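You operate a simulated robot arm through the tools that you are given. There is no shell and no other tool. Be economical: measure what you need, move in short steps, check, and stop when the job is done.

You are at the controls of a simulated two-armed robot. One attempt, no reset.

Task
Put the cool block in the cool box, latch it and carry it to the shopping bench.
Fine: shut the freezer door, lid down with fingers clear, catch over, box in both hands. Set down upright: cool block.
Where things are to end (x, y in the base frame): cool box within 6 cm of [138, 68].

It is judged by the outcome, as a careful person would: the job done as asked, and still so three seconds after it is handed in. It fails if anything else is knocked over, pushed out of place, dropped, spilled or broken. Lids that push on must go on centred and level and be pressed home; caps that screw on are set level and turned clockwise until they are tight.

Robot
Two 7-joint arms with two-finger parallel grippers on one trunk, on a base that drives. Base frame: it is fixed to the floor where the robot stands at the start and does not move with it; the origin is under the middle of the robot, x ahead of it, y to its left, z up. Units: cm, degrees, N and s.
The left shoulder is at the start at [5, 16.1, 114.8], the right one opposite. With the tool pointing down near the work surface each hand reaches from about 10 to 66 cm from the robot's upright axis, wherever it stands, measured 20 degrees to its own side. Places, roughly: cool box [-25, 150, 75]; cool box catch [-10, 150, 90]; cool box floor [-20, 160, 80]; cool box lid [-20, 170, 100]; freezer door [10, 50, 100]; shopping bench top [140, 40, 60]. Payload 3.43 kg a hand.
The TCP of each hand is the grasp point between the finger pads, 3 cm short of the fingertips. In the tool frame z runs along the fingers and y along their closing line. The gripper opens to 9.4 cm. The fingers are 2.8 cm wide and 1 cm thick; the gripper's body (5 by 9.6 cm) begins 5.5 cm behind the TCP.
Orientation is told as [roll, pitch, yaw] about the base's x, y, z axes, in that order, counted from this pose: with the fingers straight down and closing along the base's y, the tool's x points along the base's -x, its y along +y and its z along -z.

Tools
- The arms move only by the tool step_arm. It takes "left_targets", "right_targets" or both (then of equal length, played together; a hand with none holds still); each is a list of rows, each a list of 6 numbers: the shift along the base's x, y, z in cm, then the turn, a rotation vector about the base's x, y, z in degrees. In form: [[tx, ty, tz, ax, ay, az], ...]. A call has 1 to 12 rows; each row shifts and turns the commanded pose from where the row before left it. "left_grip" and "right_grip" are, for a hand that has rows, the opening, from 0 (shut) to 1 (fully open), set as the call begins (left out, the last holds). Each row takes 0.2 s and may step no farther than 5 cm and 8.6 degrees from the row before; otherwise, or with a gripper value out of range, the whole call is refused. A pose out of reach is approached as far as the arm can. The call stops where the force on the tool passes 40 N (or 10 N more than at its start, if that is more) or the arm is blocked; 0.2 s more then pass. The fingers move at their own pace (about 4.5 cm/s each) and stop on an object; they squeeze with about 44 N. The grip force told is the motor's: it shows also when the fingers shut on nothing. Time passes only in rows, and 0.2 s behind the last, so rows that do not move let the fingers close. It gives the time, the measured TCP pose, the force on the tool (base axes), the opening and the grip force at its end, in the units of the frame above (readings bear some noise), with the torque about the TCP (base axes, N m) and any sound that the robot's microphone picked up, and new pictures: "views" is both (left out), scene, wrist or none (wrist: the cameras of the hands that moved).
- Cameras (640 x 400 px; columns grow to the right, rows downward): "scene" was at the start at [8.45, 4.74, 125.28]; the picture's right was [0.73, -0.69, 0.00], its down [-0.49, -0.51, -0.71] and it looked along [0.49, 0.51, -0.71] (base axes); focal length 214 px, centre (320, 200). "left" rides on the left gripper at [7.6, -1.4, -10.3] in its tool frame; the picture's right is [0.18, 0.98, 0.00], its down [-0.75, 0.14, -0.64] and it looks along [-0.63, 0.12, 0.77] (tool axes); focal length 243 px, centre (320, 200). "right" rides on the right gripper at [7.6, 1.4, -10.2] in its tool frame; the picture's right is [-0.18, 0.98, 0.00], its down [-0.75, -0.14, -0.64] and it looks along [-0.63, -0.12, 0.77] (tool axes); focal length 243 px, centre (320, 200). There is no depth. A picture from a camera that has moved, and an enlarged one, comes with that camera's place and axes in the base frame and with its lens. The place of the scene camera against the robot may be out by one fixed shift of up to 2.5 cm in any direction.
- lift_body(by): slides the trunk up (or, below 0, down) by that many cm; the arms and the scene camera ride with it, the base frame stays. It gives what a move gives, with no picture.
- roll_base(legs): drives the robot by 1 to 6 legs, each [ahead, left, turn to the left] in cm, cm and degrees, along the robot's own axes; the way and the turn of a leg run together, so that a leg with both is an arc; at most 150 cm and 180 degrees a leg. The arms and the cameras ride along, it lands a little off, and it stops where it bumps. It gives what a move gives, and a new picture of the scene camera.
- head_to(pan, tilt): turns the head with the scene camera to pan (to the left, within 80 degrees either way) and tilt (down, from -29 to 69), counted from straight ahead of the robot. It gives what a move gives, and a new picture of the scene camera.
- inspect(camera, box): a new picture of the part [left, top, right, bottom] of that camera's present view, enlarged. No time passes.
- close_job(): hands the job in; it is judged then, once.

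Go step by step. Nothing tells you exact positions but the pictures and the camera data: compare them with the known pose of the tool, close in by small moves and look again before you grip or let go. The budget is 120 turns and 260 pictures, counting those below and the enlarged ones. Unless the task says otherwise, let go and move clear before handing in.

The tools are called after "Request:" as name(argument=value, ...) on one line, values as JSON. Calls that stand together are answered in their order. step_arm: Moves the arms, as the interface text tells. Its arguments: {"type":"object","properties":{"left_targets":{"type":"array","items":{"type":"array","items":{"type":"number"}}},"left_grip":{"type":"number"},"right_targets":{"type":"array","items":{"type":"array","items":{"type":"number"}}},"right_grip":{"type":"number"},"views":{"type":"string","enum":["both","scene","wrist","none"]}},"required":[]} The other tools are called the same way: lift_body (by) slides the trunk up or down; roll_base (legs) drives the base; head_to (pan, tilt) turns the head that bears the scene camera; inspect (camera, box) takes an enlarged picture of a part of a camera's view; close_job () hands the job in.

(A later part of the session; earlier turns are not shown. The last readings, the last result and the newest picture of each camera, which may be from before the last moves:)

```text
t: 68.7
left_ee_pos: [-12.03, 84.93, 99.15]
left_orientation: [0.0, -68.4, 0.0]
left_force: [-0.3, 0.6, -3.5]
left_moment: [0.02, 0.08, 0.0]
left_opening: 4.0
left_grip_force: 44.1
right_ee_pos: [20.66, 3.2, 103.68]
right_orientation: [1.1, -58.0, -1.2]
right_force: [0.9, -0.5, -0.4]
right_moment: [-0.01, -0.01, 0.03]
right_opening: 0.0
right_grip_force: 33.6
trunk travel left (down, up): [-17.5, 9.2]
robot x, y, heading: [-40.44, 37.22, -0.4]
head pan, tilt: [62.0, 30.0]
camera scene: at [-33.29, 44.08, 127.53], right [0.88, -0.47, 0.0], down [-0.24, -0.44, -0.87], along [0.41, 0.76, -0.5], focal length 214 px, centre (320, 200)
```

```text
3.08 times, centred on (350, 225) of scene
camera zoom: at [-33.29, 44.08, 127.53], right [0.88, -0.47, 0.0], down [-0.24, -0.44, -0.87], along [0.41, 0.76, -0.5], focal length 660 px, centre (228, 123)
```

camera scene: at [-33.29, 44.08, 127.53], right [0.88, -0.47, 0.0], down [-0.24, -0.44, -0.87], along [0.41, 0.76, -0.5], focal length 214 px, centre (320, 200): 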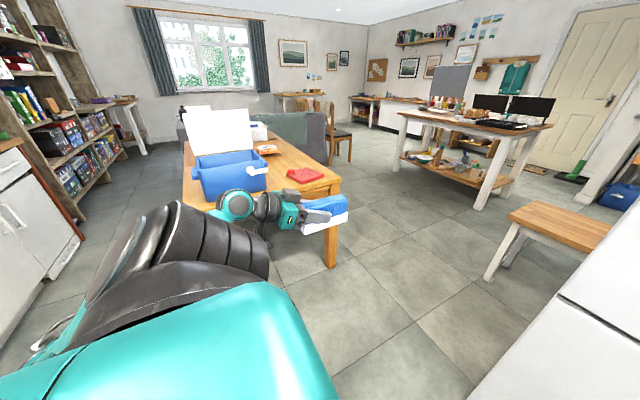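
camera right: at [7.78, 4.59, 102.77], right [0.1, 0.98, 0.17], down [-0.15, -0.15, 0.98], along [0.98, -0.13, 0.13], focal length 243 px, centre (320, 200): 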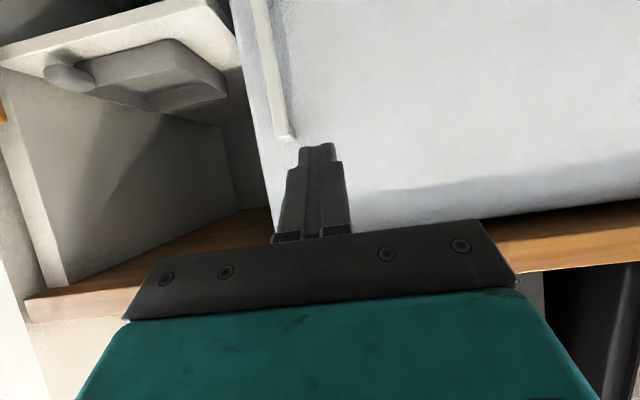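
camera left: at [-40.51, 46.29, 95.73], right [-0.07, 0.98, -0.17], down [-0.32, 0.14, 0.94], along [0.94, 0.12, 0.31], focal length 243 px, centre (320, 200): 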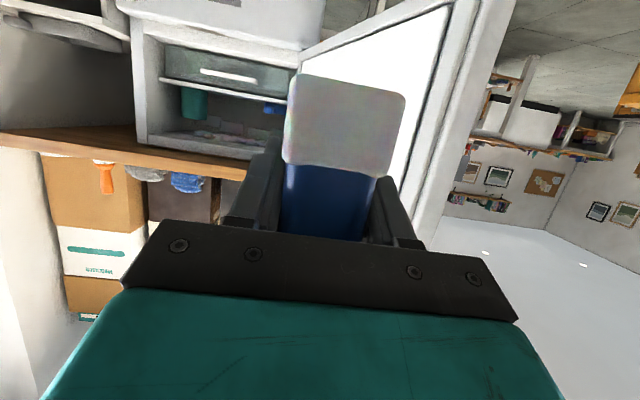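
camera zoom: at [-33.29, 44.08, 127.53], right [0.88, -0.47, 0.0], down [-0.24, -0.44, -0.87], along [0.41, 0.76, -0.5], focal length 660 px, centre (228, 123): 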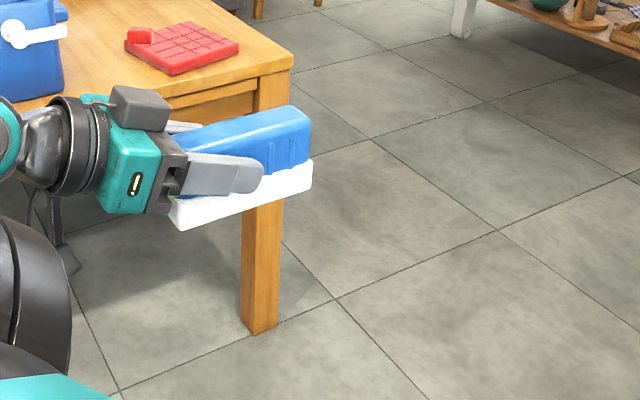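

About 4.5 cm of the block is free beyond the left fingertips, enough for the right hand to take it from above. I'll bring the left hand in front of me and turn the right hand tool-down, well apart for now.

Request:
step_arm(left_targets=[[1.9, -4.4, 0, 0, 0, 0], [1.9, -4.4, 0, 0, 0, 0], [1.9, -4.4, 0, 0, 0, 0], [1.9, -4.4, 0, 0, 0, 0], [1.9, -4.4, 0, 0, 0, 0], [1.9, -4.4, 0, 0, 0, 0], [1.9, -4.4, 0, 0, 0, 0], [1.9, -4.4, 0, 0, 0, 0], [1.9, -4.4, 0, 0, 0, 0]], right_targets=[[-1, 0, 2.3, 0, 7.25, 0], [-1, 0, 2.3, 0, 7.25, 0], [-1, 0, 2.3, 0, 7.25, 0], [-1, 0, 2.3, 0, 7.25, 0], [-1, 0, 2.3, 0, 7.25, 0], [-1, 0, 2.3, 0, 7.25, 0], [-1, 0, 2.3, 0, 7.25, 0], [-1, 0, 2.3, 0, 7.25, 0], [0, 0, 0, 0, 0, 0]], right_grip=1, views="wrist")

Request:
head_to(pan=15, tilt=30)

```text
t: 70.9
left_ee_pos: [8.32, 51.36, 94.97]
left_orientation: [18.8, -66.7, -17.1]
left_force: [-0.2, 0.3, -2.7]
left_moment: [0.01, 0.07, 0.05]
left_opening: 4.02
left_grip_force: 44.3
left hand out of reach, approached as far as the arm can: row 2, 3, 4, 5
right_ee_pos: [12.81, 3.27, 121.81]
right_orientation: [0.1, 0.0, -0.7]
right_force: [-0.1, 0.0, 0.0]
right_moment: [0.06, 0.02, 0.01]
right_opening: 9.39
right_grip_force: 0.0
trunk travel left (down, up): [-17.5, 9.2]
robot x, y, heading: [-40.21, 37.29, -0.1]
head pan, tilt: [62.0, 30.0]
stopped in row 9 (left hand): the arm was blocked; the commanded pose is now the measured one
camera right: at [5.11, 4.83, 132.17], right [0.2, 0.98, 0.0], down [0.75, -0.15, 0.64], along [0.63, -0.12, -0.77], focal length 243 px, centre (320, 200)
camera left: at [-4.07, 50.26, 91.53], right [-0.08, 1.0, -0.04], down [-0.31, 0.02, 0.95], along [0.95, 0.09, 0.31], focal length 243 px, centre (320, 200)
```

right: 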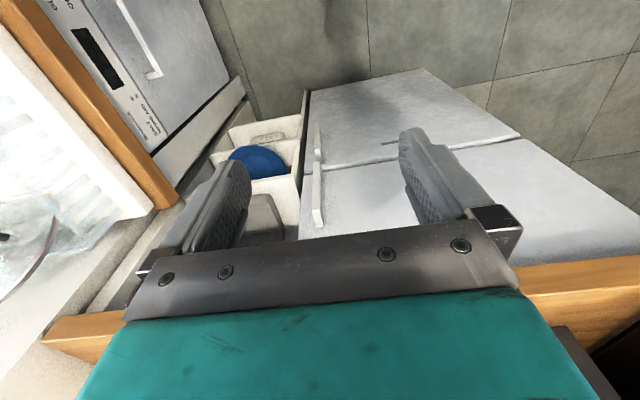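
left: 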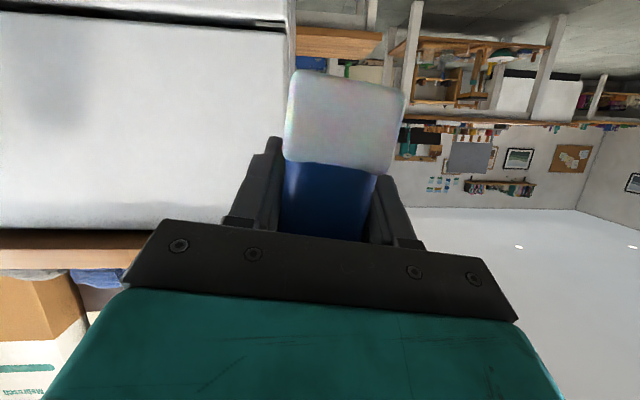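

```text
t: 72.0
left_ee_pos: [8.28, 51.38, 94.91]
left_orientation: [18.9, -66.8, -17.1]
left_force: [0.2, -0.8, -3.9]
left_moment: [0.01, 0.09, -0.05]
left_opening: 4.01
left_grip_force: 44.1
right_ee_pos: [12.75, 3.32, 121.83]
right_orientation: [0.0, 0.2, -0.7]
right_force: [-0.4, 0.5, -0.2]
right_moment: [-0.01, -0.03, 0.02]
right_opening: 9.41
right_grip_force: 0.1
trunk travel left (down, up): [-17.5, 9.2]
robot x, y, heading: [-40.25, 37.32, -0.2]
head pan, tilt: [15.0, 30.0]
camera scene: at [-28.83, 38.42, 127.53], right [0.25, -0.97, 0.0], down [-0.48, -0.13, -0.87], along [0.84, 0.22, -0.5], focal length 214 px, centre (320, 200)
```

scene: 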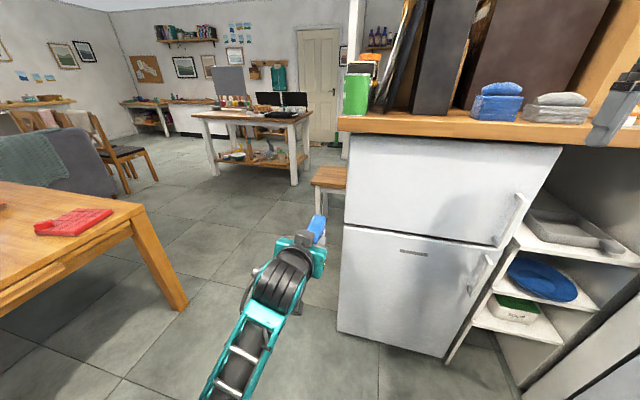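

The left arm folded again as it came close; it needs lower hands. I'll back away from the freezer and take the left hand down to z ≈ 78, levelling the block.

Request:
roll_base(legs=[[-25, 0, 0]])

Request:
step_arm(left_targets=[[0.5, 0, -4, -3.7, 0, -0.2], [0.5, 0, -4, -3.6, 0, -0.2], [0.5, 0, -4, 0, 0, 0], [0.5, 0, -4, 0, 0, 0]], views="wrist")

```text
t: 73.9
left_ee_pos: [-17.02, 51.58, 95.02]
left_orientation: [18.9, -66.9, -17.1]
left_force: [0.3, 1.0, -2.9]
left_moment: [0.01, 0.09, 0.01]
left_opening: 4.04
left_grip_force: 43.6
right_ee_pos: [-12.65, 3.57, 121.9]
right_orientation: [0.1, 0.2, -0.6]
right_force: [-0.1, 0.3, 0.4]
right_moment: [0.05, -0.01, -0.01]
right_opening: 9.41
right_grip_force: 0.0
trunk travel left (down, up): [-17.5, 9.2]
robot x, y, heading: [-65.93, 37.37, -0.0]
head pan, tilt: [15.0, 30.0]
camera scene: at [-54.26, 38.54, 127.54], right [0.25, -0.97, 0.0], down [-0.48, -0.13, -0.87], along [0.84, 0.22, -0.5], focal length 214 px, centre (320, 200)
```

scene: 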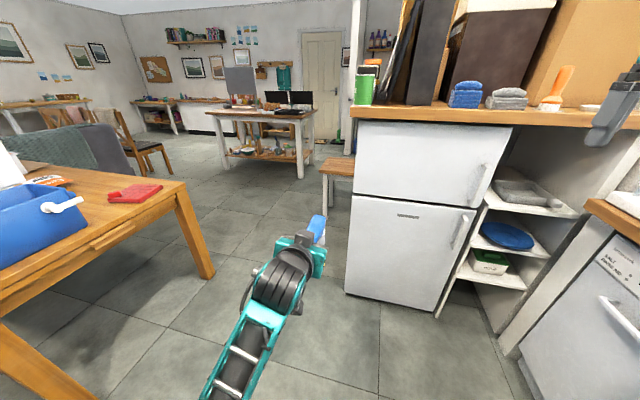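

```text
t: 75.1
left_ee_pos: [-14.9, 54.23, 78.97]
left_orientation: [11.5, -68.1, -10.5]
left_force: [0.7, -0.2, -2.5]
left_moment: [-0.01, 0.05, 0.0]
left_opening: 3.99
left_grip_force: 43.9
right_ee_pos: [-12.54, 3.54, 121.82]
right_orientation: [0.0, 0.1, -0.7]
right_force: [-0.1, 0.3, 0.2]
right_moment: [-0.02, -0.01, 0.0]
right_opening: 9.41
right_grip_force: 0.0
trunk travel left (down, up): [-17.5, 9.2]
robot x, y, heading: [-65.5, 37.49, -0.1]
head pan, tilt: [15.0, 30.0]
stopped in row 4 (left hand): the arm was blocked; the commanded pose is now the measured one
camera left: at [-27.14, 53.01, 75.41], right [-0.07, 0.99, -0.1], down [-0.32, 0.07, 0.94], along [0.94, 0.1, 0.31], focal length 243 px, centre (320, 200)
```

left: 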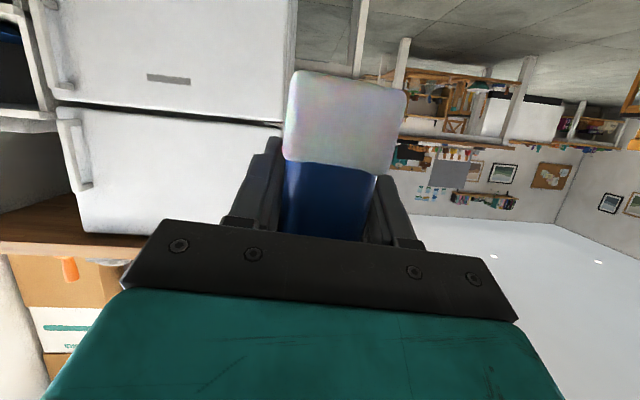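

Still near the arm's limit. I'll stretch it 5 cm forward while levelling the rest.

Request:
step_arm(left_targets=[[2, -0.5, 0, 0, 0, 0], [2, -0.5, 0, 0, 0, 0], [1, -0.5, 0, -2.1, 0, 0.8], [0, -0.5, 0, -2.1, 0, 0.8]], views="scene")

```text
t: 76.3
left_ee_pos: [-10.42, 56.23, 77.54]
left_orientation: [15.1, -67.0, -12.1]
left_force: [-0.2, 0.4, -3.4]
left_moment: [-0.02, 0.03, -0.02]
left_opening: 4.04
left_grip_force: 44.1
right_ee_pos: [-12.55, 3.56, 121.79]
right_orientation: [0.1, 0.1, -0.7]
right_force: [-0.4, 0.0, 0.1]
right_moment: [0.03, 0.0, -0.02]
right_opening: 9.39
right_grip_force: 0.1
trunk travel left (down, up): [-17.5, 9.2]
robot x, y, heading: [-65.67, 37.43, -0.4]
head pan, tilt: [15.0, 30.0]
stopped in row 4 (left hand): the arm was blocked; the commanded pose is now the measured one
camera scene: at [-54.2, 38.55, 127.53], right [0.25, -0.97, 0.0], down [-0.48, -0.13, -0.87], along [0.84, 0.22, -0.5], focal length 214 px, centre (320, 200)
```

scene: 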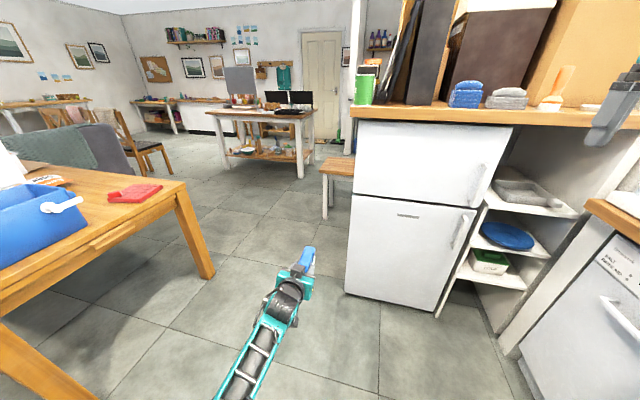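

The wrist runs into a limit straight ahead, so I'll use a crosswise hold: first left and level, then turn the left hand to point to my right, where both hands have room.

Request:
step_arm(left_targets=[[0, 4, 2, 0, 0, 0], [0, 4, 2, -2, 0, -0.6], [0, 4, 2, -2, 0, -0.6], [0, 3, 2, -1.8, 0, -0.7]], views="none")

Request:
step_arm(left_targets=[[0, -1.5, 0, 0, 0, -8.2], [0, -1.5, 0, 0, 0, -8.2], [0, -1.5, 0, 0, 0, -8.2], [0, -2, 0, 0, 0, -8.2], [-0.5, -2, 0, 0, 0, -8.2], [-0.5, -2, 0, 0, 0, -8.2], [-0.5, -2, 0, 0, 0, -8.2], [-1, -2, 0, 0, 0, -8.2], [-1, -2, 0, 0, 0, -8.2], [-1, -2, 0, 0, 0, -8.2], [-1, -2, 0, 0, 0, -8]], views="both")

```text
t: 77.3
left_ee_pos: [-10.55, 71.19, 85.33]
left_orientation: [-0.2, -67.6, 0.2]
left_force: [-0.4, 0.0, -2.7]
left_moment: [0.01, 0.06, 0.0]
left_opening: 4.02
left_grip_force: 44.3
right_ee_pos: [-12.65, 3.56, 121.92]
right_orientation: [0.0, 0.1, -0.6]
right_force: [-0.2, 0.0, -1.2]
right_moment: [0.0, 0.01, 0.01]
right_opening: 9.4
right_grip_force: 0.1
trunk travel left (down, up): [-17.5, 9.2]
robot x, y, heading: [-65.94, 37.5, -0.2]
head pan, tilt: [15.0, 30.0]
```

```text
t: 79.7
left_ee_pos: [-15.97, 50.65, 85.57]
left_orientation: [0.0, -67.6, -90.3]
left_force: [0.2, 0.8, -2.9]
left_moment: [0.08, -0.02, 0.03]
left_opening: 4.02
left_grip_force: 44.1
right_ee_pos: [-12.61, 3.5, 121.89]
right_orientation: [0.1, 0.1, -0.6]
right_force: [0.0, -0.6, 0.1]
right_moment: [-0.02, 0.02, -0.01]
right_opening: 9.39
right_grip_force: 0.1
trunk travel left (down, up): [-17.5, 9.2]
robot x, y, heading: [-65.71, 37.24, -0.2]
head pan, tilt: [15.0, 30.0]
camera scene: at [-54.19, 38.52, 127.53], right [0.25, -0.97, 0.0], down [-0.48, -0.13, -0.87], along [0.84, 0.22, -0.5], focal length 214 px, centre (320, 200)
camera left: at [-17.39, 63.05, 82.29], right [0.98, 0.07, -0.17], down [0.14, 0.31, 0.94], along [0.12, -0.95, 0.29], focal length 243 px, centre (320, 200)
```

scene: 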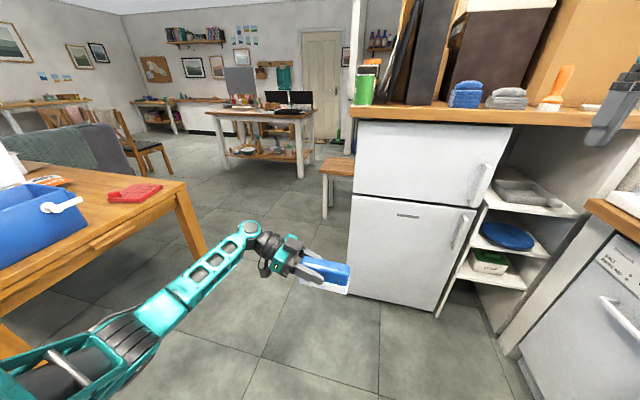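
left: 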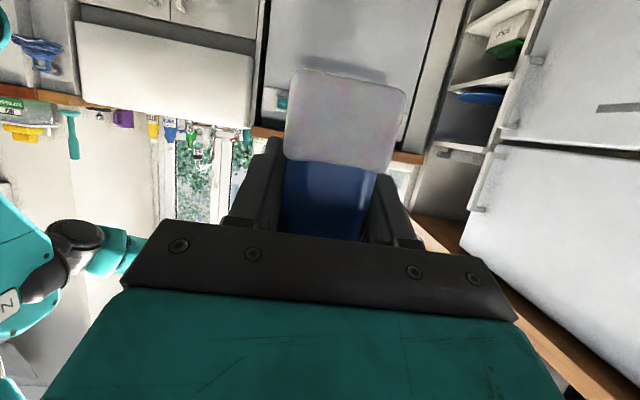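

The block is level and crosswise at (-16, 50.7, 85.6), its free end toward y ≈ 43. I'll bring the right hand above the free end, turned 90°.

Request:
step_arm(right_targets=[[-0.3, 3.8, -1, 0, 0, 8.2], [-0.3, 3.8, -1, 0, 0, 8.2], [-0.3, 3.8, -1, 0, 0, 8.2], [-0.3, 3.8, -1, 0, 0, 8.2], [-0.3, 3.8, -1, 0, 0, 8.2], [-0.3, 3.8, -1, 0, 0, 8.2], [-0.3, 3.8, -1, 0, 0, 8.2], [-0.3, 3.8, -2, 0, 0, 8.2], [-0.3, 3.8, -3, 0, 0, 8.2], [-0.3, 3.8, -4, 0, 0, 8.2], [-0.4, 3.4, -3, 0, 0, 8.2]], right_grip=1)

Request:
head_to(pan=10, tilt=42)

```text
refused: row 10 steps farther than a row can; nothing moved
```

```text
t: 80.4
left_ee_pos: [-16.0, 50.49, 85.45]
left_orientation: [0.0, -67.6, -90.0]
left_force: [-0.6, -0.5, -2.8]
left_moment: [0.06, 0.01, -0.04]
left_opening: 4.0
left_grip_force: 44.4
right_ee_pos: [-12.59, 3.52, 121.87]
right_orientation: [0.1, 0.1, -0.7]
right_force: [0.7, -1.1, 0.6]
right_moment: [0.0, -0.03, -0.04]
right_opening: 9.41
right_grip_force: 0.0
trunk travel left (down, up): [-17.5, 9.2]
robot x, y, heading: [-65.56, 37.53, -0.4]
head pan, tilt: [10.0, 42.0]
camera scene: at [-54.71, 37.66, 125.71], right [0.17, -0.99, 0.0], down [-0.66, -0.11, -0.74], along [0.73, 0.13, -0.67], focal length 214 px, centre (320, 200)
```

scene: 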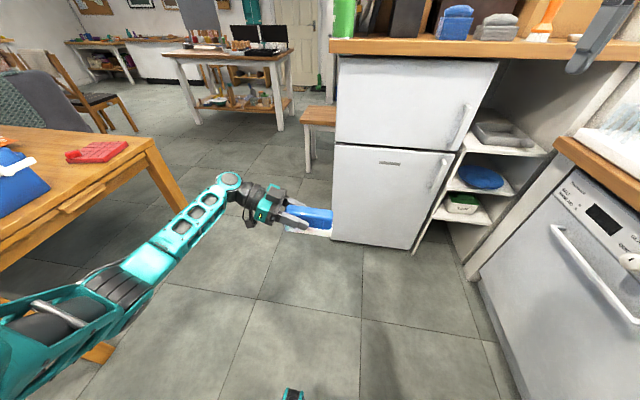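

Request:
step_arm(right_targets=[[-0.3, 3.8, -1, 0, 0, 8.2], [-0.3, 3.8, -1, 0, 0, 8.2], [-0.3, 3.8, -1, 0, 0, 8.2], [-0.3, 3.8, -2, 0, 0, 8.2], [-0.3, 3.8, -2, 0, 0, 8.2], [-0.3, 3.8, -2, 0, 0, 8.2], [-0.3, 3.8, -2, 0, 0, 8.2], [-0.3, 3.8, -2, 0, 0, 8.2], [-0.3, 3.8, -2, 0, 0, 8.2], [-0.3, 3.8, -3, 0, 0, 8.2], [-0.4, 3.4, -3, 0, 0, 8.2]], right_grip=1)

Request:
inspect(camera="scene", box=[210, 120, 400, 260])

```text
t: 82.8
left_ee_pos: [-16.17, 50.53, 85.71]
left_orientation: [0.4, -67.5, -90.4]
left_force: [0.1, -1.3, -2.5]
left_moment: [0.11, 0.02, 0.05]
left_opening: 3.99
left_grip_force: 44.3
right_ee_pos: [-26.42, 24.07, 108.94]
right_orientation: [0.8, -0.4, 67.8]
right_force: [-0.8, -0.9, 0.9]
right_moment: [0.05, -0.05, -0.01]
right_opening: 9.41
right_grip_force: 0.1
right hand out of reach, approached as far as the arm can: row 6, 7, 8, 9, 10, 11
trunk travel left (down, up): [-17.5, 9.2]
robot x, y, heading: [-65.64, 37.72, -0.1]
head pan, tilt: [10.0, 42.0]
camera scene: at [-54.96, 37.45, 125.75], right [0.17, -0.99, 0.0], down [-0.66, -0.11, -0.75], along [0.73, 0.13, -0.67], focal length 214 px, centre (320, 200)
camera right: at [-30.68, 17.49, 119.19], right [-0.84, 0.54, 0.01], down [0.42, 0.64, 0.65], along [0.34, 0.55, -0.76], focal length 243 px, centre (320, 200)
```

scene: 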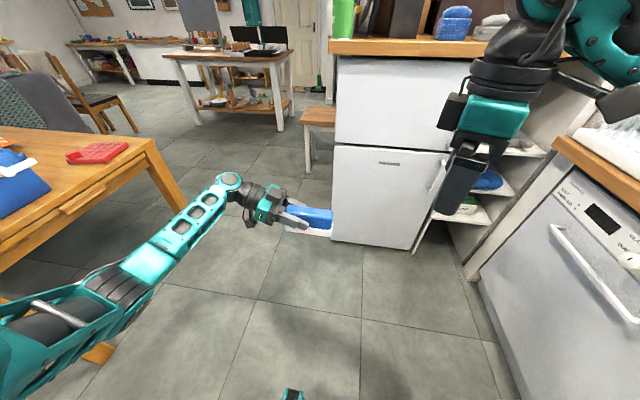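
right: 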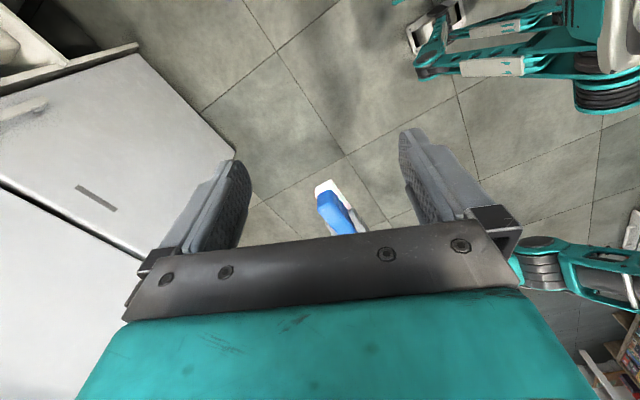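

```text
2.86 times, centred on (305, 190) of scene
camera zoom: at [-54.96, 37.45, 125.75], right [0.17, -0.99, 0.0], down [-0.66, -0.11, -0.75], along [0.73, 0.13, -0.67], focal length 613 px, centre (363, 229)
```

zoom: 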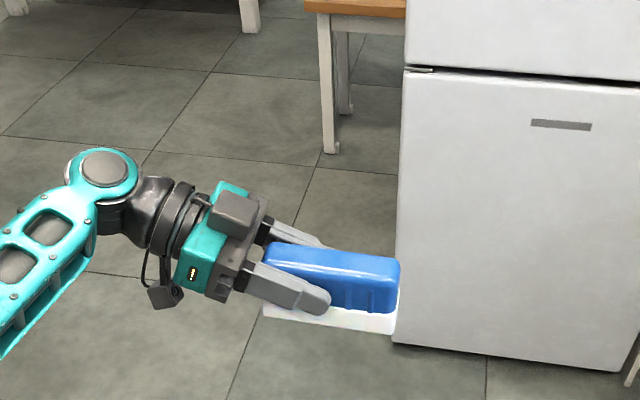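

The right hand won't turn that far to the left. I'll use a 45° arrangement for both: left hand yaw −45, right hand yaw −45.

Request:
step_arm(right_targets=[[0, -1, 0.5, 0, 0, -8.4], [0, -1, 0.5, 0, 0, -8.4], [0, -1, 0.5, 0, 0, -8.4], [0, -1, 0.5, 0, 0, -8.4], [0, -1, 0.5, 0, 0, -8.4], [0, -1, 0.5, 0, 0, -8.4], [0.5, 0, 0, 0, 0, -8.4], [0.5, 0, 0, 0, 0, -8.4], [0.5, 0, 0, 0, 0, -8.4], [0.5, 0, 0, 0, 0, -8.4], [0.5, 0, 0, 0, 0, -8.4], [0.5, 0, 0, 0, 0, -8.4]], left_targets=[[-0.1, 0, 0, 0, 0, 7.5], [-0.1, 0, 0, 0, 0, 7.5], [-0.1, 0, 0, 0, 0, 7.5], [-0.1, 0, 0, 0, 0, 7.5], [-0.1, 0, 0, 0, 0, 7.5], [-0.1, 0, 0, 0, 0, 7.5], [0, 0, 0, 0, 0, 0], [0, 0, 0, 0, 0, 0], [0, 0, 0, 0, 0, 0], [0, 0, 0, 0, 0, 0], [0, 0, 0, 0, 0, 0], [0, 0, 0, 0, 0, 0]], views="none")

Request:
step_arm(right_targets=[[1, 3, 0, 0, 0, -8], [1, 3, 0, 0, 0, -4], [1, 4, 0, 0, 0, 0], [1, 4, -2, 0, 0, 0]], views="both")

```text
t: 85.4
left_ee_pos: [-16.63, 50.68, 85.33]
left_orientation: [0.0, -67.5, -44.9]
left_force: [-0.3, -1.1, -2.7]
left_moment: [0.05, 0.01, -0.02]
left_opening: 3.99
left_grip_force: 43.9
right_ee_pos: [-23.34, 18.47, 111.83]
right_orientation: [1.1, -0.4, -32.2]
right_force: [-0.3, 0.2, 0.5]
right_moment: [0.01, -0.01, -0.01]
right_opening: 9.37
right_grip_force: 0.1
trunk travel left (down, up): [-17.5, 9.2]
robot x, y, heading: [-66.25, 37.48, -0.2]
head pan, tilt: [10.0, 42.0]
```

```text
t: 86.4
left_ee_pos: [-16.62, 50.71, 85.37]
left_orientation: [0.0, -67.6, -44.8]
left_force: [-0.4, 0.0, -3.2]
left_moment: [0.04, 0.05, 0.03]
left_opening: 3.99
left_grip_force: 43.7
right_ee_pos: [-19.28, 32.69, 110.21]
right_orientation: [1.0, -0.5, -44.0]
right_force: [0.8, 0.2, 0.7]
right_moment: [0.01, -0.02, 0.05]
right_opening: 9.38
right_grip_force: 0.0
trunk travel left (down, up): [-17.5, 9.2]
robot x, y, heading: [-65.9, 37.56, -0.2]
head pan, tilt: [10.0, 42.0]
camera scene: at [-54.7, 37.71, 125.7], right [0.17, -0.99, 0.0], down [-0.66, -0.11, -0.74], along [0.73, 0.13, -0.67], focal length 214 px, centre (320, 200)
camera right: at [-24.06, 38.89, 120.44], right [0.82, 0.58, 0.02], down [0.43, -0.63, 0.64], along [0.38, -0.52, -0.76], focal length 243 px, centre (320, 200)
```

scene: 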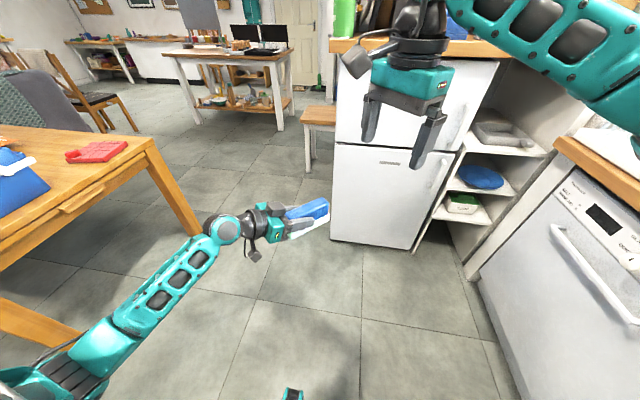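
right: 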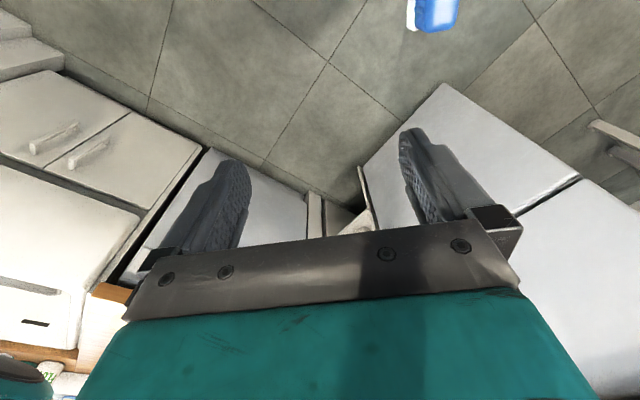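

Good geometry. I'll bring the right hand over the block's free end at a safe height and look.

Request:
step_arm(right_targets=[[1.6, 3.5, -2.5, -1, 0, 0], [1.6, 3.5, -2.5, 0, 0, -1], [1.7, 3.5, -2.5, 0, 0, 0], [1.7, 3.5, -2.5, 0, 0, 0]], views="both")

Request:
inspect(camera="scene", box=[200, 100, 400, 260])

```text
t: 87.4
left_ee_pos: [-16.51, 50.75, 85.29]
left_orientation: [0.0, -67.6, -44.9]
left_force: [-0.7, -0.2, -3.4]
left_moment: [0.05, 0.06, -0.02]
left_opening: 4.01
left_grip_force: 43.7
right_ee_pos: [-12.79, 46.4, 100.11]
right_orientation: [0.3, -1.1, -45.1]
right_force: [0.0, -1.5, -0.3]
right_moment: [0.01, 0.01, 0.0]
right_opening: 9.42
right_grip_force: 0.0
trunk travel left (down, up): [-17.5, 9.2]
robot x, y, heading: [-65.84, 37.43, -0.4]
head pan, tilt: [10.0, 42.0]
camera scene: at [-54.71, 37.73, 125.7], right [0.17, -0.99, 0.0], down [-0.66, -0.11, -0.74], along [0.73, 0.13, -0.67], focal length 214 px, centre (320, 200)
camera right: at [-17.46, 52.8, 110.32], right [0.83, 0.56, 0.01], down [0.42, -0.63, 0.66], along [0.38, -0.54, -0.76], focal length 243 px, centre (320, 200)
```

scene: 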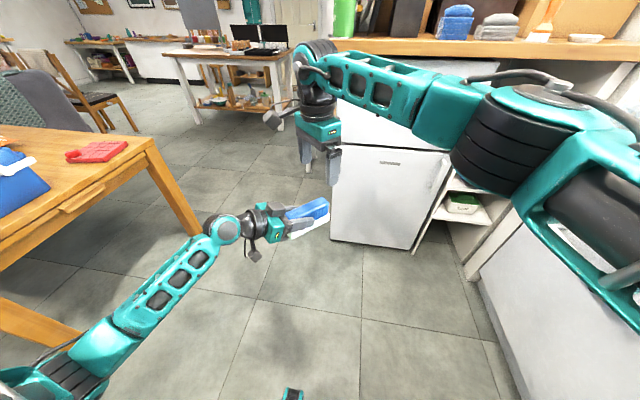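
right: 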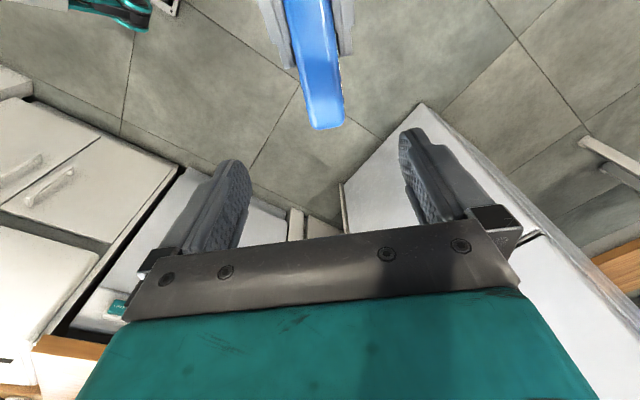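

```text
2.50 times, centred on (300, 180) of scene
camera zoom: at [-54.71, 37.73, 125.7], right [0.17, -0.99, 0.0], down [-0.66, -0.11, -0.74], along [0.73, 0.13, -0.67], focal length 536 px, centre (370, 250)
```

zoom: 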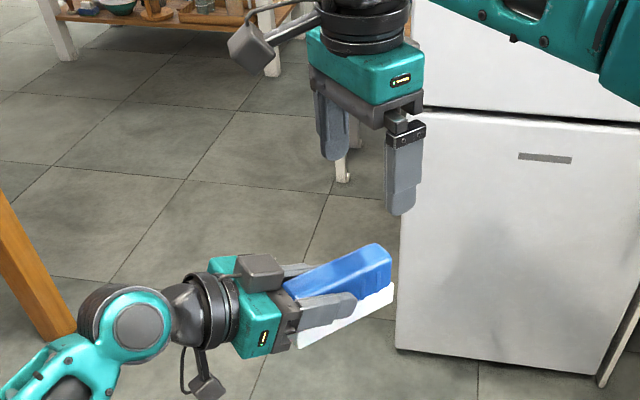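

The free end is 8 cm beyond the left TCP and in line. I'll lower the right hand over it and close.

Request:
step_arm(right_targets=[[0.2, 0.3, -3.5, 0, 0, 0], [0, 0, -3.5, 0, 0, 0], [0, 0, -3.5, 0, 0, 0], [0, 0, -3.5, 0, 0, 0]], views="both")

Request:
inspect(camera="scene", box=[200, 100, 400, 260])

```text
t: 88.4
left_ee_pos: [-16.56, 50.68, 85.39]
left_orientation: [-0.1, -67.6, -45.0]
left_force: [-0.4, -0.1, -3.4]
left_moment: [0.04, 0.06, 0.03]
left_opening: 4.0
left_grip_force: 44.2
right_ee_pos: [-12.74, 46.62, 85.74]
right_orientation: [0.2, -1.1, -45.0]
right_force: [-0.4, 0.0, 0.0]
right_moment: [0.0, -0.01, 0.0]
right_opening: 9.41
right_grip_force: 0.1
trunk travel left (down, up): [-17.5, 9.2]
robot x, y, heading: [-65.77, 37.77, -0.2]
head pan, tilt: [10.0, 42.0]
camera scene: at [-54.7, 37.67, 125.71], right [0.17, -0.99, 0.0], down [-0.66, -0.11, -0.74], along [0.73, 0.13, -0.67], focal length 214 px, centre (320, 200)
camera right: at [-17.33, 53.09, 96.02], right [0.83, 0.56, 0.01], down [0.42, -0.63, 0.66], along [0.38, -0.54, -0.76], focal length 243 px, centre (320, 200)
```

scene: 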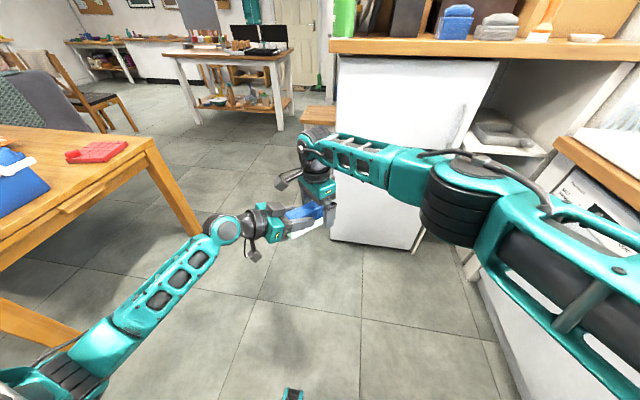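
right: 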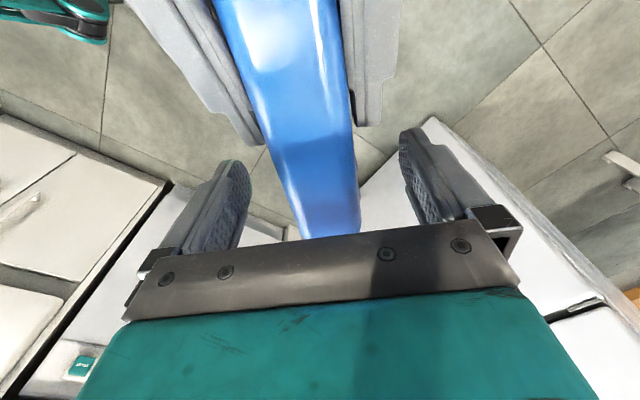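

```text
2.50 times, centred on (300, 180) of scene
camera zoom: at [-54.7, 37.67, 125.71], right [0.17, -0.99, 0.0], down [-0.66, -0.11, -0.74], along [0.73, 0.13, -0.67], focal length 536 px, centre (370, 250)
```

zoom: 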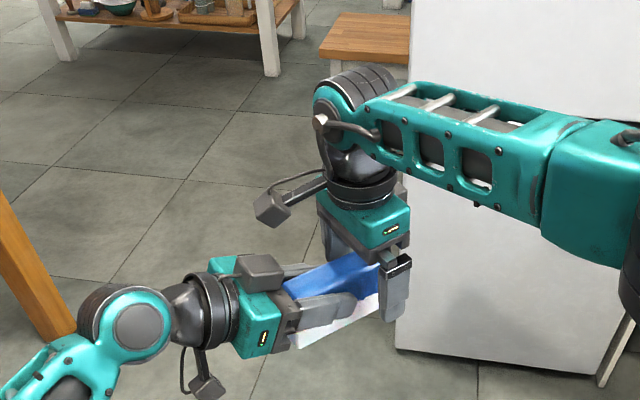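

The free end is between the right fingers and clear of the left ones. Closing the right hand.

Request:
step_arm(right_targets=[[0, 0, 0, 0, 0, 0], [0, 0, 0, 0, 0, 0], [0, 0, 0, 0, 0, 0], [0, 0, 0, 0, 0, 0], [0, 0, 0, 0, 0, 0]], right_grip=0.2, views="wrist")

```text
t: 89.6
left_ee_pos: [-16.69, 50.64, 85.5]
left_orientation: [-0.1, -67.6, -45.0]
left_force: [-7.4, -5.5, -1.2]
left_moment: [0.33, -0.1, -0.35]
left_opening: 4.03
left_grip_force: 44.0
right_ee_pos: [-12.79, 46.59, 85.96]
right_orientation: [0.5, -1.1, -45.1]
right_force: [7.5, 6.5, -0.1]
right_moment: [-0.37, -0.01, -0.19]
right_opening: 4.0
right_grip_force: 44.6
trunk travel left (down, up): [-17.5, 9.2]
robot x, y, heading: [-65.56, 37.51, -0.2]
head pan, tilt: [10.0, 42.0]
camera right: at [-17.3, 53.06, 96.09], right [0.83, 0.56, 0.01], down [0.42, -0.63, 0.66], along [0.38, -0.54, -0.76], focal length 243 px, centre (320, 200)
```

right: 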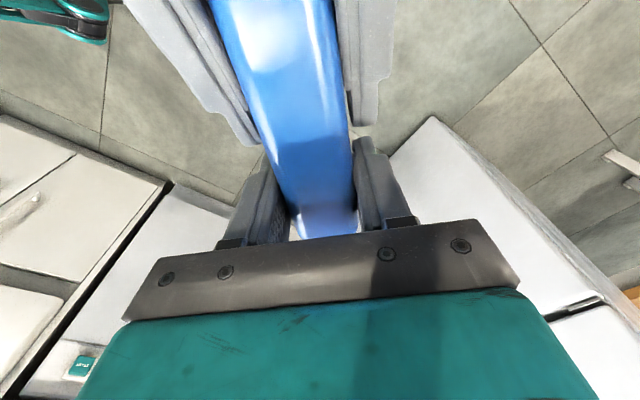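

Both hands hold it. The left hand now lets go and withdraws straight back.

Request:
step_arm(left_targets=[[0, 0, 0, 0, 0, 0], [0, 0, 0, 0, 0, 0], [0, 0, 0, 0, 0, 0], [-2, 2, -0.3, 0, 0, 0], [-3, 3, -0.3, 0, 0, 0], [-3, 3, 0, 0, 0, 0], [-3, 3, 0, 0, 0, 0]], left_grip=0.85, views="scene")

Request:
inspect(camera="right", box=[0, 0, 640, 400])

```text
t: 91.2
left_ee_pos: [-27.61, 61.72, 84.82]
left_orientation: [0.3, -67.6, -45.0]
left_force: [-0.4, 0.7, 0.1]
left_moment: [-0.03, 0.0, -0.02]
left_opening: 8.0
left_grip_force: 0.0
right_ee_pos: [-12.68, 46.51, 85.91]
right_orientation: [0.3, -1.2, -45.1]
right_force: [-0.7, 0.1, 0.2]
right_moment: [-0.08, -0.08, 0.04]
right_opening: 4.0
right_grip_force: 43.7
trunk travel left (down, up): [-17.5, 9.2]
robot x, y, heading: [-66.1, 37.84, -0.3]
head pan, tilt: [10.0, 42.0]
camera scene: at [-54.75, 37.66, 125.71], right [0.17, -0.99, 0.0], down [-0.66, -0.11, -0.74], along [0.73, 0.13, -0.67], focal length 214 px, centre (320, 200)
```

scene: 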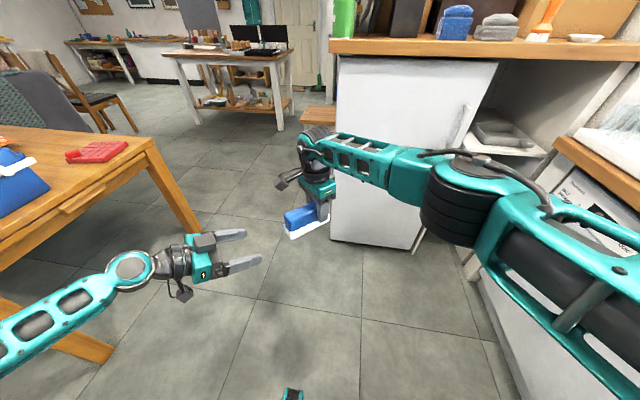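

```text
1.00 times, centred on (320, 200) of right (not enlarged: the box is as wide or as high as the picture)
camera zoom: at [-17.35, 53.05, 96.1], right [0.83, 0.56, 0.01], down [0.42, -0.63, 0.66], along [0.37, -0.54, -0.76], focal length 243 px, centre (320, 200)
```

zoom: 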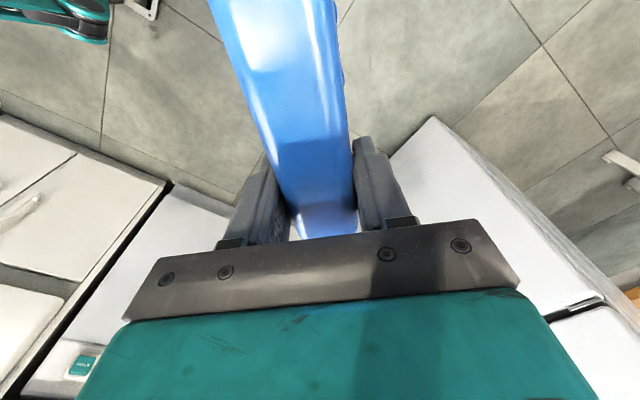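

The right hand has the block. I'll raise both hands and turn the left tool-down before driving to the box.

Request:
step_arm(left_targets=[[0, 0.5, 2, 5.9, 5.9, 0], [0, 0.5, 2, 5.9, 5.9, 0], [0, 0.5, 2, 5.9, 5.9, 0], [0, 0.5, 2, 5.9, 5.9, 0], [0, 0.5, 2, 5.9, 5.9, 0], [0, 0.5, 2, 5.9, 5.9, 0], [0, 0.5, 2, 5.9, 5.9, 0], [0, 0.5, 2, 5.9, 5.9, 0], [0, 0, 1, 0, 0, 8], [0, 0, 1, 0, 0, 8], [0, 0, 1, 0, 0, 8]], right_targets=[[0, 0, 2.5, 0, 0, 0], [0, 0, 2.5, 0, 0, 0], [0, 0, 2.5, 0, 0, 0], [0, 0, 2.5, 0, 0, 0], [0, 0, 2.5, 0, 0, 0], [0, 0, 2.5, 0, 0, 0], [0, -1, 2.5, 0, 0, 8], [0, -1, 2.5, 0, 0, 8], [0, -1, 2.5, 0, 0, 8], [0, -1, 1, 0, 0, 8], [0, -1, 0, 0, 0, 8]], views="both")

```text
t: 93.6
left_ee_pos: [-27.66, 65.66, 103.96]
left_orientation: [-0.1, -0.8, -20.9]
left_force: [-0.8, 1.3, 0.3]
left_moment: [0.0, -0.01, -0.02]
left_opening: 7.99
left_grip_force: 0.1
right_ee_pos: [-12.47, 41.78, 109.4]
right_orientation: [0.3, -1.1, -4.9]
right_force: [0.3, 0.0, -3.2]
right_moment: [-0.01, -0.11, 0.0]
right_opening: 4.0
right_grip_force: 43.9
trunk travel left (down, up): [-17.5, 9.2]
robot x, y, heading: [-65.53, 37.27, -0.3]
head pan, tilt: [10.0, 42.0]
camera scene: at [-54.71, 37.63, 125.7], right [0.17, -0.99, 0.0], down [-0.66, -0.11, -0.74], along [0.73, 0.13, -0.67], focal length 214 px, centre (320, 200)
camera right: at [-20.26, 43.71, 119.56], right [0.27, 0.96, 0.01], down [0.73, -0.21, 0.66], along [0.63, -0.17, -0.76], focal length 243 px, centre (320, 200)
camera left: at [-35.37, 67.1, 114.02], right [0.18, 0.98, 0.0], down [0.75, -0.13, 0.65], along [0.64, -0.12, -0.76], focal length 243 px, centre (320, 200)
```

scene: 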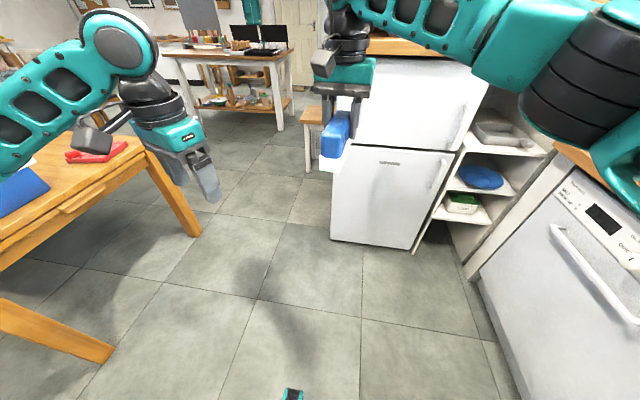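
right: 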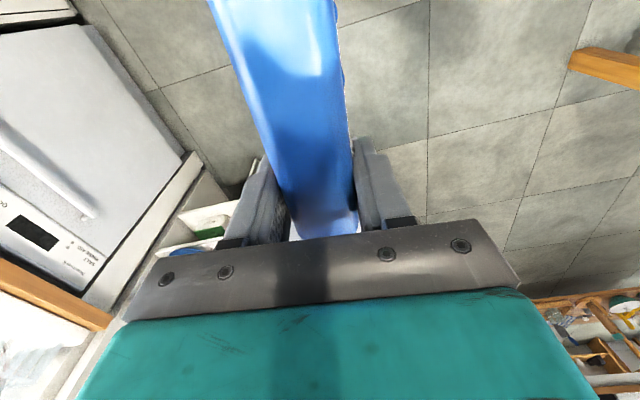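
left: 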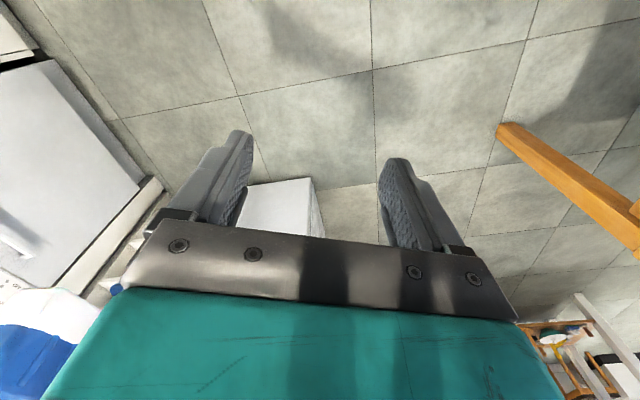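

Both hands are up and the block is secure. I'll turn left 90° and drive to in front of the box, stopping short to look.

Request:
roll_base(legs=[[0, 0, 90], [0, -40, 0], [45, 0, 0]])

Request:
head_to(pan=0, tilt=38)

```text
t: 103.7
left_ee_pos: [-51.16, 120.91, 103.9]
left_orientation: [0.0, -0.9, 66.5]
left_force: [0.4, 1.1, -0.5]
left_moment: [-0.05, -0.01, 0.0]
left_opening: 8.02
left_grip_force: 0.0
right_ee_pos: [-26.63, 135.07, 109.35]
right_orientation: [0.3, -1.1, 82.5]
right_force: [0.6, -0.3, -2.5]
right_moment: [0.1, -0.04, -0.02]
right_opening: 3.99
right_grip_force: 44.8
trunk travel left (down, up): [-17.5, 9.2]
robot x, y, heading: [-24.73, 81.73, 87.2]
head pan, tilt: [10.0, 42.0]
camera scene: at [-26.55, 92.7, 125.7], right [0.99, 0.13, 0.0], down [0.08, -0.66, -0.74], along [-0.09, 0.74, -0.67], focal length 214 px, centre (320, 200)
```

scene: 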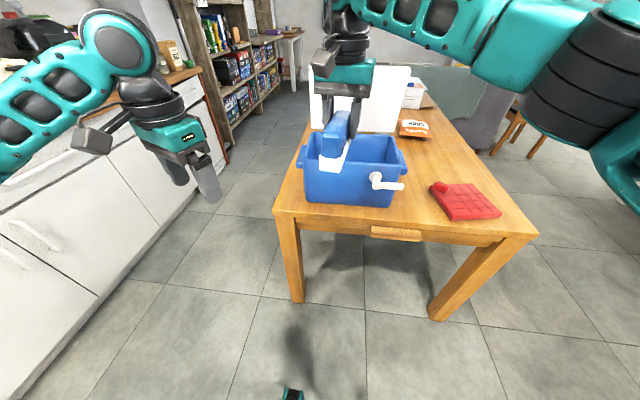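

```text
t: 104.4
left_ee_pos: [-51.11, 120.93, 103.79]
left_orientation: [0.1, -0.8, 66.4]
left_force: [0.0, -0.6, 0.5]
left_moment: [-0.01, -0.03, -0.01]
left_opening: 7.98
left_grip_force: 0.0
right_ee_pos: [-26.56, 134.87, 109.28]
right_orientation: [0.3, -1.1, 82.6]
right_force: [-1.2, -0.3, -2.6]
right_moment: [0.07, 0.0, -0.03]
right_opening: 4.03
right_grip_force: 43.6
trunk travel left (down, up): [-17.5, 9.2]
robot x, y, heading: [-24.96, 81.73, 87.2]
head pan, tilt: [0.0, 38.0]
camera scene: at [-25.09, 92.99, 126.3], right [1.0, -0.05, 0.0], down [-0.03, -0.62, -0.79], along [0.04, 0.79, -0.62], focal length 214 px, centre (320, 200)
```

scene: 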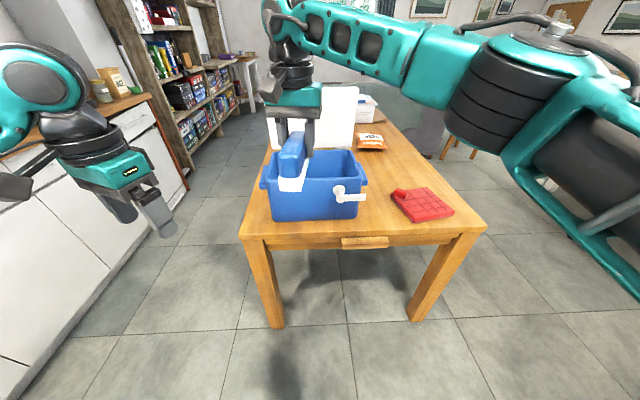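

I'm in front of the box. I'll enlarge it to see the rim, catch and interior.

Request:
inspect(camera="scene", box=[230, 80, 400, 240])

Request:
inspect(camera="right", box=[0, 0, 640, 400])

Request:
inspect(camera="left", box=[0, 0, 640, 400])

```text
2.50 times, centred on (315, 160) of scene
camera zoom: at [-25.09, 92.99, 126.3], right [1.0, -0.05, 0.0], down [-0.03, -0.62, -0.79], along [0.04, 0.79, -0.62], focal length 536 px, centre (332, 300)
```

zoom: 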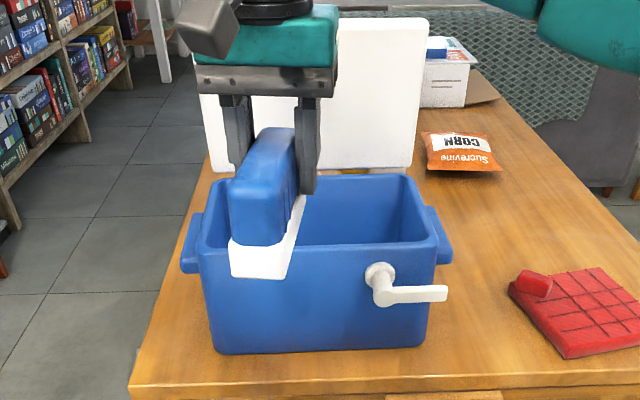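

```text
1.00 times, centred on (320, 200) of right (not enlarged: the box is as wide or as high as the picture)
camera zoom: at [-29.03, 127.39, 119.52], right [-0.95, 0.31, 0.01], down [0.24, 0.72, 0.66], along [0.2, 0.62, -0.76], focal length 243 px, centre (320, 200)
```

zoom: 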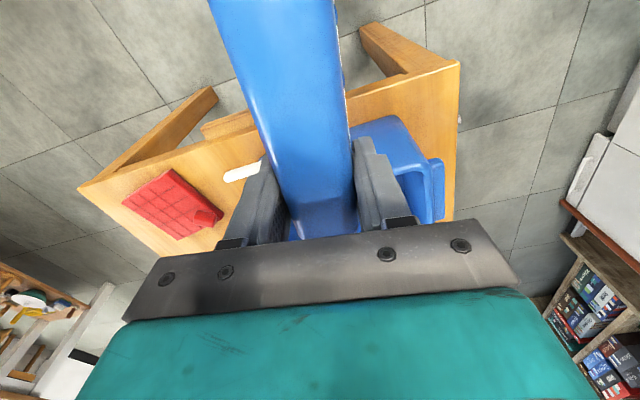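

```text
1.00 times, centred on (320, 200) of left (not enlarged: the box is as wide or as high as the picture)
camera zoom: at [-52.91, 113.22, 114.0], right [-0.97, 0.22, 0.0], down [0.17, 0.74, 0.65], along [0.15, 0.64, -0.76], focal length 243 px, centre (320, 200)
```

zoom: 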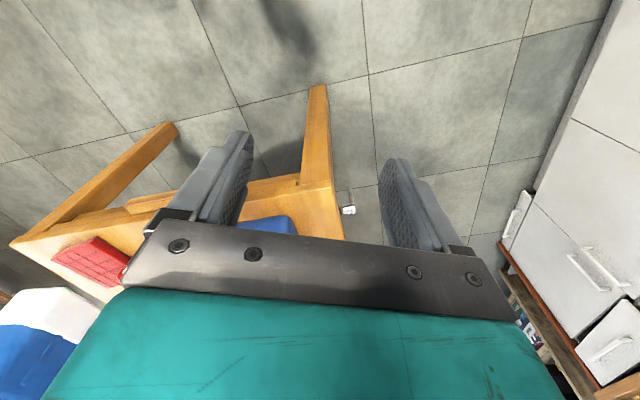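

The box spans about x −38…−10, y 145.5…163.5, rim z 93, floor 80; the lid stands open behind, and the catch is a lever on the front that now points right. I'll advance 14 cm and square up.

Request:
roll_base(legs=[[0, 0, 2.8], [14, 0, 0]])

Request:
step_arm(right_targets=[[0.5, 1, 0, 0, 0, -8], [0.5, 1, 0, 0, 0, -8], [0.5, 1, 0, 0, 0, -8], [0.5, 1, 0, 0, 0, -8], [0.5, 1, 0, 0, 0, -8]])

```text
t: 106.2
left_ee_pos: [-53.25, 133.69, 103.82]
left_orientation: [0.0, -0.8, 69.5]
left_force: [-0.3, 0.1, 0.2]
left_moment: [-0.02, 0.0, 0.02]
left_opening: 7.99
left_grip_force: 0.0
right_ee_pos: [-29.4, 148.9, 109.36]
right_orientation: [0.3, -1.1, 85.4]
right_force: [0.1, -0.3, -2.4]
right_moment: [0.07, 0.0, 0.0]
right_opening: 4.01
right_grip_force: 44.1
trunk travel left (down, up): [-17.5, 9.2]
robot x, y, heading: [-24.78, 95.7, 90.1]
head pan, tilt: [0.0, 38.0]
camera scene: at [-25.8, 107.15, 126.29], right [1.0, 0.01, 0.0], down [0.0, -0.62, -0.79], along [0.0, 0.79, -0.62], focal length 214 px, centre (320, 200)
```

scene: 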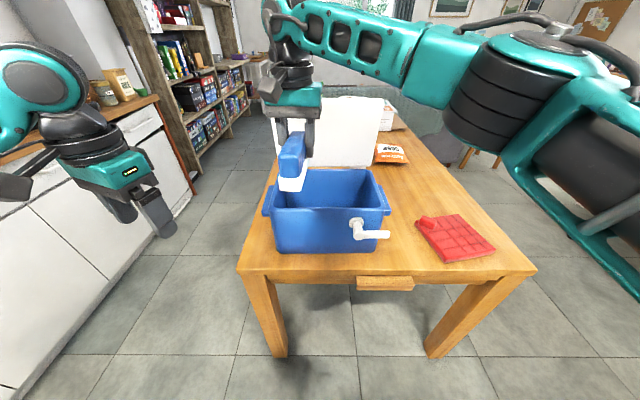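

```text
t: 107.4
left_ee_pos: [-53.31, 133.52, 103.94]
left_orientation: [0.0, -0.8, 69.4]
left_force: [-0.1, -0.3, -0.6]
left_moment: [0.02, -0.03, 0.0]
left_opening: 8.0
left_grip_force: 0.2
right_ee_pos: [-26.95, 153.68, 109.53]
right_orientation: [0.2, -1.2, 45.6]
right_force: [-0.7, -0.2, -2.6]
right_moment: [0.06, -0.07, 0.0]
right_opening: 3.98
right_grip_force: 43.8
trunk travel left (down, up): [-17.5, 9.2]
robot x, y, heading: [-24.54, 96.05, 90.2]
head pan, tilt: [0.0, 38.0]
camera scene: at [-25.89, 107.05, 126.3], right [1.0, 0.01, 0.0], down [0.0, -0.62, -0.79], along [0.0, 0.79, -0.62], focal length 214 px, centre (320, 200)
camera right: at [-33.55, 149.06, 119.57], right [-0.57, 0.82, 0.01], down [0.62, 0.43, 0.66], along [0.53, 0.38, -0.75], focal length 243 px, centre (320, 200)
```

scene: 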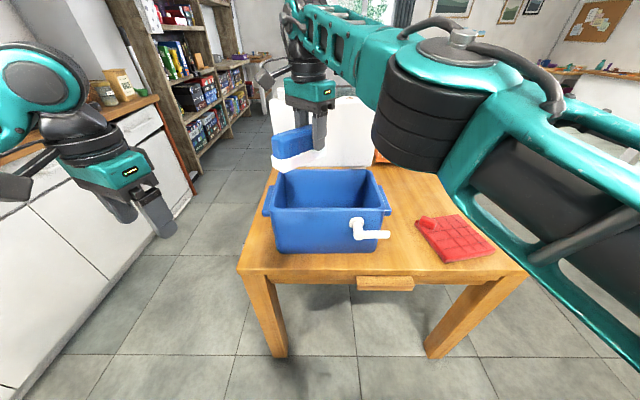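
right: 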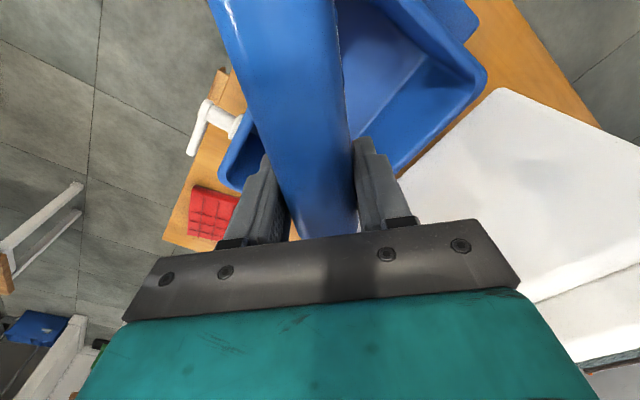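

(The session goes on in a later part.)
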